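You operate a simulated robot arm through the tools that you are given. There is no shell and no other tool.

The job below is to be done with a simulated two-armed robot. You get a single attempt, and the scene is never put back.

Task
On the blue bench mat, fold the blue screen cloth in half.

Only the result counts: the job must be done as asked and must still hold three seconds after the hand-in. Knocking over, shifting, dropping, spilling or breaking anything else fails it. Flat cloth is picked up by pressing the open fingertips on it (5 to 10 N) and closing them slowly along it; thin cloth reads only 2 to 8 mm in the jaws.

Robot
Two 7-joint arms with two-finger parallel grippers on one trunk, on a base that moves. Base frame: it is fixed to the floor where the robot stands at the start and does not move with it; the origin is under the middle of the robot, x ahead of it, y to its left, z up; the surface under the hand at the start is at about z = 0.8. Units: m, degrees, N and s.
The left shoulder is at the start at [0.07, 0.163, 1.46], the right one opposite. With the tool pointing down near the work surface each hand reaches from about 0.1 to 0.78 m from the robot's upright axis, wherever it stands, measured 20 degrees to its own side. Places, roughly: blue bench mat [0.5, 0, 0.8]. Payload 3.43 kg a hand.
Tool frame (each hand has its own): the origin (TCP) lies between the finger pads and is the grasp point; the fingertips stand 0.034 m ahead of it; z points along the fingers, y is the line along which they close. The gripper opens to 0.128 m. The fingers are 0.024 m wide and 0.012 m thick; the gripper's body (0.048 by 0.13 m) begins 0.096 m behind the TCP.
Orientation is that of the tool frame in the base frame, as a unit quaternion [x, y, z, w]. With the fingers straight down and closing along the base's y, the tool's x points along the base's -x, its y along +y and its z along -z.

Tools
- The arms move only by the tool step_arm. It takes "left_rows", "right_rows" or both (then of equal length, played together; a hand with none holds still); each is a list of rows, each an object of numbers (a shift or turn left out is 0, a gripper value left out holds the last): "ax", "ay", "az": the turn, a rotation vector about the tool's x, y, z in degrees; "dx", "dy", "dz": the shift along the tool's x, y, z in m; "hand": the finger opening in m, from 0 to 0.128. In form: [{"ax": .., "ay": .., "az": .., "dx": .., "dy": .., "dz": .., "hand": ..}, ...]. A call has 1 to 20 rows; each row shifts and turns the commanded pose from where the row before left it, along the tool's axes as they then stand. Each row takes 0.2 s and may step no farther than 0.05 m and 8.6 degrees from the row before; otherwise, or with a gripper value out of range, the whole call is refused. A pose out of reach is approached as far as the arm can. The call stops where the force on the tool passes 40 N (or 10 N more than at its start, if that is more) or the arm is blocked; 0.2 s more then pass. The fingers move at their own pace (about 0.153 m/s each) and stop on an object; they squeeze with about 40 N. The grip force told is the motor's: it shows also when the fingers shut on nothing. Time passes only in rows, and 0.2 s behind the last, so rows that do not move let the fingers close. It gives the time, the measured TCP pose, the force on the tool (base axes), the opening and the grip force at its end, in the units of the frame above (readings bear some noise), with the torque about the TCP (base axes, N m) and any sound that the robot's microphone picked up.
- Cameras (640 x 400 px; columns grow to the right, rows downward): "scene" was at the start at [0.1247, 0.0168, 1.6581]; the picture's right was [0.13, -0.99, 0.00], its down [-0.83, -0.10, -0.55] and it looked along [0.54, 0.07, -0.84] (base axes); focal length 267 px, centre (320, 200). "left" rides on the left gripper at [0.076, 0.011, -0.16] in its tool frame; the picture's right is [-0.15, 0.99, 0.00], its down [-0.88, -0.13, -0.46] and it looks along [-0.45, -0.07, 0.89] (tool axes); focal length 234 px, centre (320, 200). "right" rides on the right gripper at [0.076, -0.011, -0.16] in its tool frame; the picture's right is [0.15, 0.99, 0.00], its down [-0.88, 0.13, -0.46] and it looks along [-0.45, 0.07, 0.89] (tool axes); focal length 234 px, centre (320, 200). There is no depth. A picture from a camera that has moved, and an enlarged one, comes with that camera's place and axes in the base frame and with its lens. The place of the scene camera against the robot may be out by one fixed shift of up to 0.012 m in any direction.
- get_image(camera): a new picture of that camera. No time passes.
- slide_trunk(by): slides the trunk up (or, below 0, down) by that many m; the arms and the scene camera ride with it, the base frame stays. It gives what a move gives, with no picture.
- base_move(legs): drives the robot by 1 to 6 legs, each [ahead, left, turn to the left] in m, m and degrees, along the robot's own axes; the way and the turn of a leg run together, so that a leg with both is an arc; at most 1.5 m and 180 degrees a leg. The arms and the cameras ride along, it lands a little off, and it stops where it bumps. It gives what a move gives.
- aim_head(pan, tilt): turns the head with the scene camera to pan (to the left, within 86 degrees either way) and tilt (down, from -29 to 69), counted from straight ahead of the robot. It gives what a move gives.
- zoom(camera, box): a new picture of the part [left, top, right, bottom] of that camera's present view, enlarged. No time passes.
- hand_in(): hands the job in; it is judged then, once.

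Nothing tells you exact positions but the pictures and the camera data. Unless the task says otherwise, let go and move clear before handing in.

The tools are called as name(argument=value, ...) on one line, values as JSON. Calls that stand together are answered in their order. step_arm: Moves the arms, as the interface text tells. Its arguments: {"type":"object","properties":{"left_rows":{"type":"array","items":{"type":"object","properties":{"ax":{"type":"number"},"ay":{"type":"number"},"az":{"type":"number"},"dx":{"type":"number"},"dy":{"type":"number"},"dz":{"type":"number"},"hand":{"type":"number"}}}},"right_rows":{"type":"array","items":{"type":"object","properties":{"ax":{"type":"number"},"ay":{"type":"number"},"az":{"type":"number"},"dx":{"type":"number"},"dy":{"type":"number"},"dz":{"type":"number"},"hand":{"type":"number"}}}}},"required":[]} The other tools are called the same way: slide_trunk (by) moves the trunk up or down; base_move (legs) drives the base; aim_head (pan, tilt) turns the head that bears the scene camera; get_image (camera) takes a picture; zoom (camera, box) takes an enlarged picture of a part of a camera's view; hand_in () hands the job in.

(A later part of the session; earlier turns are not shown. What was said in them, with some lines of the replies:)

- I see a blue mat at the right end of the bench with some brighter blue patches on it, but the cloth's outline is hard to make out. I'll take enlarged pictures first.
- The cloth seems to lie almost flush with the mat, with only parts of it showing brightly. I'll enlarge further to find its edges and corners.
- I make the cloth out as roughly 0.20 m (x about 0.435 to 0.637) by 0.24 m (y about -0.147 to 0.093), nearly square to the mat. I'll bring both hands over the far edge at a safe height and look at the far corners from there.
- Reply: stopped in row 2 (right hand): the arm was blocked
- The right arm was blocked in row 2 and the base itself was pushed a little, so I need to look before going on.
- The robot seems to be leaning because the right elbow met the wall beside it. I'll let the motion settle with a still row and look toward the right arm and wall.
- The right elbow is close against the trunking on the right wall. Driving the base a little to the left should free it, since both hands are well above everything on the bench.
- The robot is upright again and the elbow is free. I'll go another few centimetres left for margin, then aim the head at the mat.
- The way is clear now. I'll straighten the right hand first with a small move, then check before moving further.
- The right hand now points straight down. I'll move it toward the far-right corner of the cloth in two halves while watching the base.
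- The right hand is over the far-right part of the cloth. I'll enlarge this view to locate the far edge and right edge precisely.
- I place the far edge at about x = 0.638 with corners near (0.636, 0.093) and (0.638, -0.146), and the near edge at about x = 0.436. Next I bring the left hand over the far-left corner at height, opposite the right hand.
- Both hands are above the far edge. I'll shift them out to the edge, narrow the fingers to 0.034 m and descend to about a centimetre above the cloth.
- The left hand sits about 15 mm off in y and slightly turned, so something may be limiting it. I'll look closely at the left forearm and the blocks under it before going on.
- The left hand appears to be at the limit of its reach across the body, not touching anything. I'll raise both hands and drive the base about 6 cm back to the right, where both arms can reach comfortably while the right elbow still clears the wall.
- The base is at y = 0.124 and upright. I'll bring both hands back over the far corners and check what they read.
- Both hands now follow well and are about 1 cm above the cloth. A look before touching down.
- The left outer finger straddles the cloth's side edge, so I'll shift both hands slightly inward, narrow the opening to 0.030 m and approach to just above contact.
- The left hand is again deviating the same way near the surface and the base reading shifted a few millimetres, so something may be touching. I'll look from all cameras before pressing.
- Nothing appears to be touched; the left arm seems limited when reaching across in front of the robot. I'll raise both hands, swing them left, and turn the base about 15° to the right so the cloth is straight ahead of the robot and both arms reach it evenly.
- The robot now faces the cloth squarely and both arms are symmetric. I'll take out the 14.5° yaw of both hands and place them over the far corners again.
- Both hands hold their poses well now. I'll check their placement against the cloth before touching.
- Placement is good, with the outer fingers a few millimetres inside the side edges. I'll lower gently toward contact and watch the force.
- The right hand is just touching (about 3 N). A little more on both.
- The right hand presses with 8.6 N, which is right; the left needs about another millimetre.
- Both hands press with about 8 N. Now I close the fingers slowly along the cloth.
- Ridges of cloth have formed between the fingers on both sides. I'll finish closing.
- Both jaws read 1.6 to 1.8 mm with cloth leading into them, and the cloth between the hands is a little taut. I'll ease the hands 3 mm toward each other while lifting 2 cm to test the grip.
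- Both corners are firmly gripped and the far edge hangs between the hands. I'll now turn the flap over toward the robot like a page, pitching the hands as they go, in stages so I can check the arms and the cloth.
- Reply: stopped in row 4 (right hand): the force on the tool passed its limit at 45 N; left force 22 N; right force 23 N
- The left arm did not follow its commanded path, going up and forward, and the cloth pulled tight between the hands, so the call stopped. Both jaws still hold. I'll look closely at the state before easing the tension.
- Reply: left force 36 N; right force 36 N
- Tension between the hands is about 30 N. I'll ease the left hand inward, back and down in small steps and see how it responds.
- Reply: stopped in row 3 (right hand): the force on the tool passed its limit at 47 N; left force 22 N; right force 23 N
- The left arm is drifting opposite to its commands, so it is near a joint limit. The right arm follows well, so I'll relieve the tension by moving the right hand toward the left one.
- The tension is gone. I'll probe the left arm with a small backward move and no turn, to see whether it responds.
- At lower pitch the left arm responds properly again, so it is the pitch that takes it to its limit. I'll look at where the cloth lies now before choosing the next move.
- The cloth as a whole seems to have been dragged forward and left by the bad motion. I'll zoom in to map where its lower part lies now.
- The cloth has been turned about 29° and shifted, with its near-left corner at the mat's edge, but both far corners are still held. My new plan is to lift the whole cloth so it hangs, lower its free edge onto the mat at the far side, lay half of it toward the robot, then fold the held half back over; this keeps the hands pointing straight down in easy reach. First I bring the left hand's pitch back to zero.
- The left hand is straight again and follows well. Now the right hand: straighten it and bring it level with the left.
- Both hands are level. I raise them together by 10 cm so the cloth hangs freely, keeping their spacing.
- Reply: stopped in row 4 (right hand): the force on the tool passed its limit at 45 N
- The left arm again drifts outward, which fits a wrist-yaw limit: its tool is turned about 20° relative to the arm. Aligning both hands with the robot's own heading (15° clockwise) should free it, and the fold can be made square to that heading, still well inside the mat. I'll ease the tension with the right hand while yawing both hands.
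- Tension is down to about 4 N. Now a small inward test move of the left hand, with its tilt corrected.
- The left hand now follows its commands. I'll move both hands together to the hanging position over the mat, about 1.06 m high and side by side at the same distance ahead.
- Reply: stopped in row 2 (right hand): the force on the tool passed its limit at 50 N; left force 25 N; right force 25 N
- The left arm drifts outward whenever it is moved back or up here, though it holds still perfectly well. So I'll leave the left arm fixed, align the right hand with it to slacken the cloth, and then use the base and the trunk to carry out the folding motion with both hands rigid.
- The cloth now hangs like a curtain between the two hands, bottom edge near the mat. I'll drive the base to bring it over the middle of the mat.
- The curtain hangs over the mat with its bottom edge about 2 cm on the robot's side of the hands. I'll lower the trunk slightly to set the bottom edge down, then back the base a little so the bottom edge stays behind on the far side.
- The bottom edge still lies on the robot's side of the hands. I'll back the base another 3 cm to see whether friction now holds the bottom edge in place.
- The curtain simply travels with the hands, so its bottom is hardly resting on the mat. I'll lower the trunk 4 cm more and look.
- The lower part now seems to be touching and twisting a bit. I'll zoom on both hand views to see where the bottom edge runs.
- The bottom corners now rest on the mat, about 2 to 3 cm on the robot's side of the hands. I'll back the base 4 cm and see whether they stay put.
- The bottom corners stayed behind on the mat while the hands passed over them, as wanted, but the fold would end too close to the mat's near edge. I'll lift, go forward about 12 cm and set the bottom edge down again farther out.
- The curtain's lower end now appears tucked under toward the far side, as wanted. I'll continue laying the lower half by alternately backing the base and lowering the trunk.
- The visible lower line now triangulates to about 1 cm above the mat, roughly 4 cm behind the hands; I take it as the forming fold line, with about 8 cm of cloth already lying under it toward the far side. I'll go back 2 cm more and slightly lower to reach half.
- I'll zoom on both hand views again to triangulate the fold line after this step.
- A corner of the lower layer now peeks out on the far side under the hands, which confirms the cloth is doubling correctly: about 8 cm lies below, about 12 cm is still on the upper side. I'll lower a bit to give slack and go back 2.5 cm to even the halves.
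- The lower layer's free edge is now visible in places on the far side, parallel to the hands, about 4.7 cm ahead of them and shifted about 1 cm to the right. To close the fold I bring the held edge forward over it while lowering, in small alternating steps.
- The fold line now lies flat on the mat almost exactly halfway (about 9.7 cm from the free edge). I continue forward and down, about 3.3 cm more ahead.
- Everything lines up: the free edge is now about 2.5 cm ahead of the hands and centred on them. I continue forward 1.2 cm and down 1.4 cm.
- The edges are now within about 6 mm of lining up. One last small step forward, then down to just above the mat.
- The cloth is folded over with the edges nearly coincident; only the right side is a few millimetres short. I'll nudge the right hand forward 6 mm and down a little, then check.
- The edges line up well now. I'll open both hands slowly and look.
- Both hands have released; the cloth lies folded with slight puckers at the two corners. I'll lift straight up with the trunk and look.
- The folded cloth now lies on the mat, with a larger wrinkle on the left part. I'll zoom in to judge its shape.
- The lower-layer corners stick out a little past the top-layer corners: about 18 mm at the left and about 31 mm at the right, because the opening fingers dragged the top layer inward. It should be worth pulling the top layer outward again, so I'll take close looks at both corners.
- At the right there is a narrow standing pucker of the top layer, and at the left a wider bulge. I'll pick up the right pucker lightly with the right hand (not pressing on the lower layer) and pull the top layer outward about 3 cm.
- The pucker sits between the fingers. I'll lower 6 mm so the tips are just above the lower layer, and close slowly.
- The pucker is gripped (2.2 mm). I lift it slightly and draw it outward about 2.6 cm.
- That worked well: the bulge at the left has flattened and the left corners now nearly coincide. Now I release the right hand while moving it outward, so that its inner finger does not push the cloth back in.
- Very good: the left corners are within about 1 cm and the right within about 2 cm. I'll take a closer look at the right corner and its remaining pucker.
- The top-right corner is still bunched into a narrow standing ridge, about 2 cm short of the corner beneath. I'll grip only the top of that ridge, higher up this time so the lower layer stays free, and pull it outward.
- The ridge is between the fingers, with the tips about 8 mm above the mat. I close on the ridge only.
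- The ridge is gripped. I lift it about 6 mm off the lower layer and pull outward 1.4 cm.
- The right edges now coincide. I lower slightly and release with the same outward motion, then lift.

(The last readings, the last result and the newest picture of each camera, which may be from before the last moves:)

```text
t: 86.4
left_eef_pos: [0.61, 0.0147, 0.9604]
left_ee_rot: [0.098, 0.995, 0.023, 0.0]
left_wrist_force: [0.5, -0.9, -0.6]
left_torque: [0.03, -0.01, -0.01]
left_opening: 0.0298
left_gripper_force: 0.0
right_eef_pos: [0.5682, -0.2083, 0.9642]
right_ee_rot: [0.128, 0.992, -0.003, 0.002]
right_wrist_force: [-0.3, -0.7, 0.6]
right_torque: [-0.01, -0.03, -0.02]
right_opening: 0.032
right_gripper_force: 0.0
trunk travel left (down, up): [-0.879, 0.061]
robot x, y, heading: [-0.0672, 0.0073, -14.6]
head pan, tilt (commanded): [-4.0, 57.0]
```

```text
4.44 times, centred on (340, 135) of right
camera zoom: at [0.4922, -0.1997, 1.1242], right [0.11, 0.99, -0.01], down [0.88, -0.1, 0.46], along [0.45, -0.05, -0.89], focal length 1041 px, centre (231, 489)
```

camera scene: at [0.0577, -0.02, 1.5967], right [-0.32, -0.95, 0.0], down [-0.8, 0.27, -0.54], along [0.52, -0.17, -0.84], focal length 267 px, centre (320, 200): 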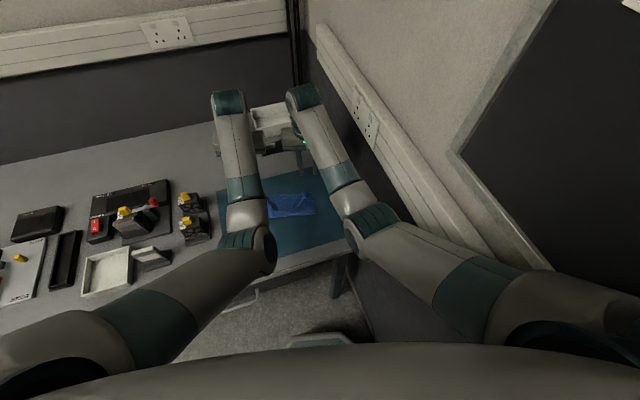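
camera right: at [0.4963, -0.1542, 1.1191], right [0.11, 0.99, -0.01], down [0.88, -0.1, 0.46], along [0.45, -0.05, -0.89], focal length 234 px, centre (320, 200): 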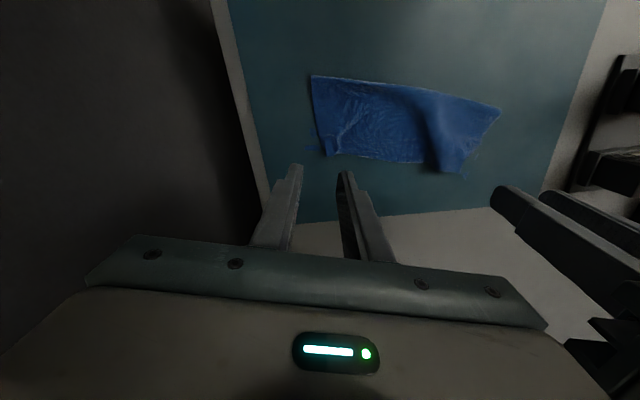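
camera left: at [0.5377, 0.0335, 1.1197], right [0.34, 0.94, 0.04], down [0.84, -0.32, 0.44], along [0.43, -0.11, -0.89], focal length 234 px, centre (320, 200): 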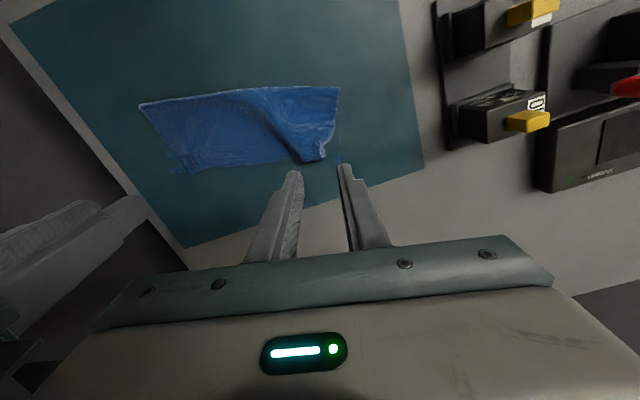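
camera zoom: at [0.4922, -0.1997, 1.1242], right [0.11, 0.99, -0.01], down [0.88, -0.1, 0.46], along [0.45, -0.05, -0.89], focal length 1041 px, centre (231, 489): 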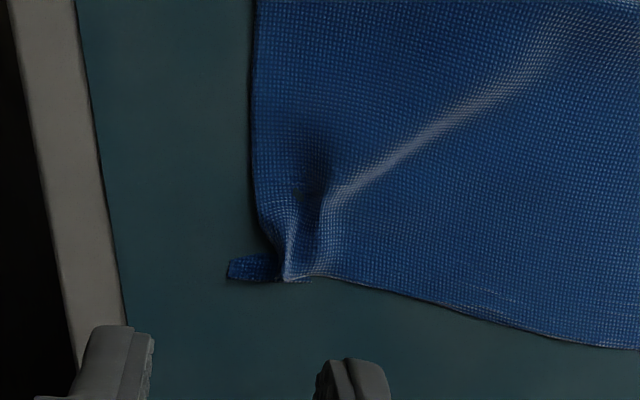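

The left corners are within about 7 mm and the right within about 19 mm; the fold line lies about 9.6 cm from the free edges, right at half, all well on the mat. I'll raise the trunk, back away and check the whole bench.

slide_trunk(by=0.061)

base_move(legs=[[-0.15, 0.05, 0.0]])

aim_head(pan=0, tilt=48)

get_image(camera="scene")

get_image(camera="right")

get_image(camera="left")

```text
t: 87.4
left_eef_pos: [0.6103, 0.015, 1.0203]
left_ee_rot: [0.098, 0.995, 0.023, -0.001]
left_wrist_force: [-0.6, 0.3, -0.5]
left_torque: [-0.01, 0.01, 0.0]
left_opening: 0.0297
left_gripper_force: 0.1
right_eef_pos: [0.5695, -0.2093, 1.0245]
right_ee_rot: [0.128, 0.992, -0.002, 0.001]
right_wrist_force: [0.1, 0.1, 0.5]
right_torque: [0.02, 0.0, -0.03]
right_opening: 0.032
right_gripper_force: 0.1
trunk travel left (down, up): [-0.94, 0.0]
robot x, y, heading: [-0.0633, 0.0071, -14.7]
head pan, tilt (commanded): [-4.0, 57.0]
```

```text
t: 88.8
left_eef_pos: [0.4831, 0.0975, 1.0203]
left_ee_rot: [0.1, 0.995, 0.023, -0.001]
left_wrist_force: [0.2, 0.7, -0.6]
left_torque: [0.02, 0.0, -0.02]
left_opening: 0.03
left_gripper_force: 0.1
right_eef_pos: [0.4396, -0.127, 1.0238]
right_ee_rot: [0.129, 0.992, -0.003, 0.0]
right_wrist_force: [0.6, 0.2, -0.2]
right_torque: [0.01, 0.0, -0.02]
right_opening: 0.0319
right_gripper_force: 0.0
trunk travel left (down, up): [-0.94, 0.0]
robot x, y, heading: [-0.1924, 0.0903, -14.8]
head pan, tilt (commanded): [-4.0, 57.0]
```

```text
t: 89.5
left_eef_pos: [0.4808, 0.0991, 1.021]
left_ee_rot: [0.1, 0.995, 0.023, -0.001]
left_wrist_force: [-0.1, 0.3, -0.3]
left_torque: [0.0, -0.02, -0.01]
left_opening: 0.0299
left_gripper_force: 0.0
right_eef_pos: [0.4368, -0.1254, 1.0265]
right_ee_rot: [0.13, 0.992, -0.003, 0.001]
right_wrist_force: [-0.4, 0.8, 0.3]
right_torque: [-0.03, 0.0, 0.0]
right_opening: 0.0321
right_gripper_force: 0.1
trunk travel left (down, up): [-0.94, 0.0]
robot x, y, heading: [-0.1905, 0.0913, -14.7]
head pan, tilt (commanded): [0.0, 48.0]
```

```text
taken
camera scene: at [-0.0631, 0.0672, 1.6695], right [-0.25, -0.97, 0.0], down [-0.72, 0.19, -0.67], along [0.65, -0.17, -0.74], focal length 267 px, centre (320, 200)
```

scene: 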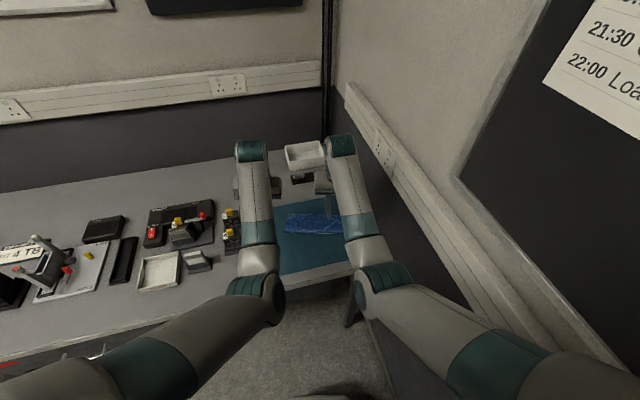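

```text
taken
camera right: at [0.3616, -0.1163, 1.1853], right [0.11, 0.99, -0.01], down [0.88, -0.1, 0.46], along [0.45, -0.06, -0.89], focal length 234 px, centre (320, 200)
```

right: 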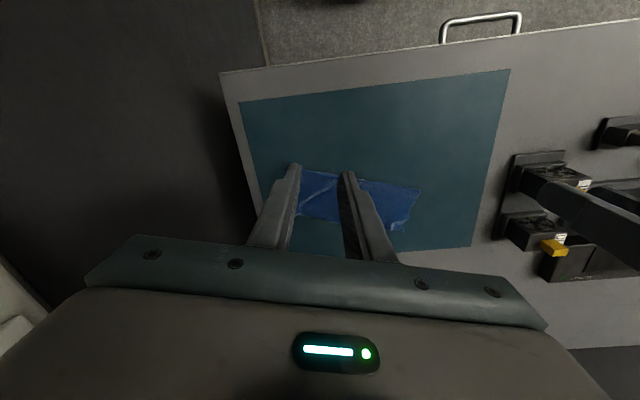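

```text
taken
camera left: at [0.4075, 0.1171, 1.1812], right [0.34, 0.94, 0.04], down [0.84, -0.32, 0.45], along [0.43, -0.11, -0.89], focal length 234 px, centre (320, 200)
```

left: 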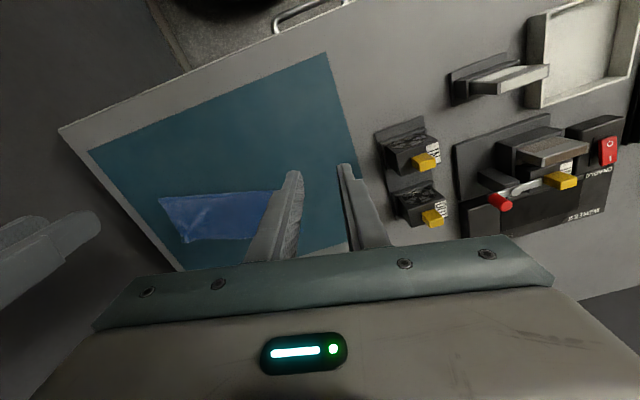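

The bench items look undisturbed and the folded cloth lies on the mat, with both hands well clear. One last enlarged look at it.

zoom(camera="scene", box=[260, 180, 360, 260])

zoom(camera="left", box=[130, 150, 310, 270])

zoom(camera="right", box=[270, 140, 440, 260])

```text
5.00 times, centred on (310, 220) of scene
camera zoom: at [-0.0631, 0.0672, 1.6695], right [-0.25, -0.97, 0.0], down [-0.72, 0.19, -0.67], along [0.65, -0.17, -0.74], focal length 1337 px, centre (370, 100)
```

zoom: 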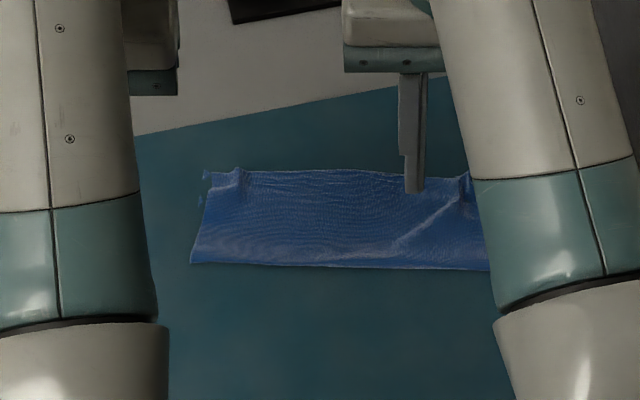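

```text
3.33 times, centred on (220, 210) of left
camera zoom: at [0.4075, 0.1171, 1.1812], right [0.34, 0.94, 0.04], down [0.84, -0.32, 0.45], along [0.43, -0.11, -0.89], focal length 781 px, centre (653, 167)
```

zoom: 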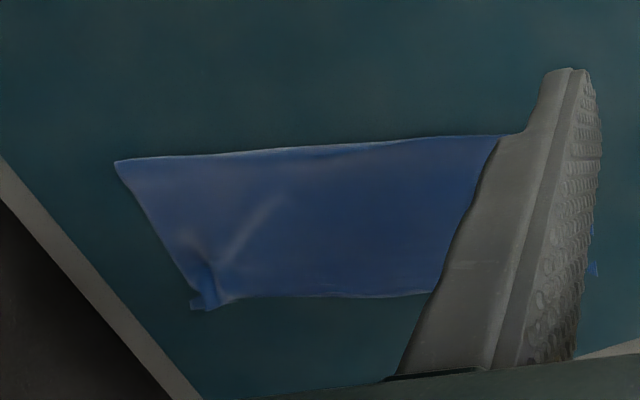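

```text
3.33 times, centred on (355, 200) of right
camera zoom: at [0.3616, -0.1163, 1.1853], right [0.11, 0.99, -0.01], down [0.88, -0.1, 0.46], along [0.45, -0.06, -0.89], focal length 781 px, centre (203, 200)
```

zoom: 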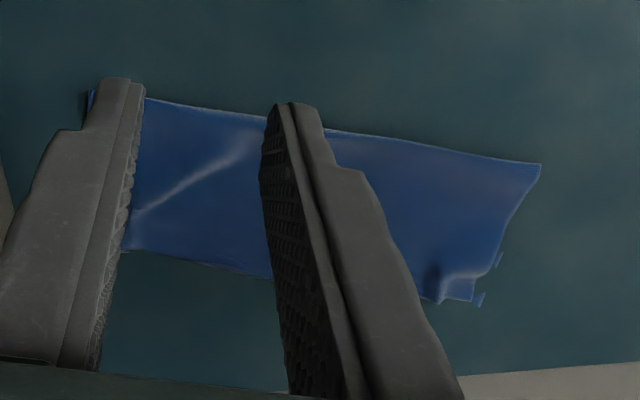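

The cloth is folded in half on the mat: the fold line is straight, the top layer's corners lie close over the bottom layer's corners, and both hands are clear. Nothing else on the bench appears to have moved, so I hand the job in.

hand_in()

```text
The job is handed in.
```

I folded the blue screen cloth in half on the blue mat and handed the job in. No verdict came back, so I can't say whether it passed.

- **Fold position:** The fold line is straight, about 9.6 cm from the lower layer's free edge, against 10.1 cm for an exact half.
- **Corners:** The left corners lie within about 7 mm of each other, and the right ones within about 19 mm.
- **Wrinkles:** The top layer still has a small pucker near each corner where it was gripped; the right one is larger.
- **Placement:** The cloth now sits turned about 15° on the mat. My first fold attempt dragged it out of line when the left arm stopped following its commands, so I hung it up and re-laid it.
- **Other objects:** Early on the right arm was blocked, probably by the side wall, which made the robot lean and shift a little. I moved the base clear. Nothing else on the bench looked disturbed in the last pictures, and both hands were empty and raised well above the mat before the hand-in.
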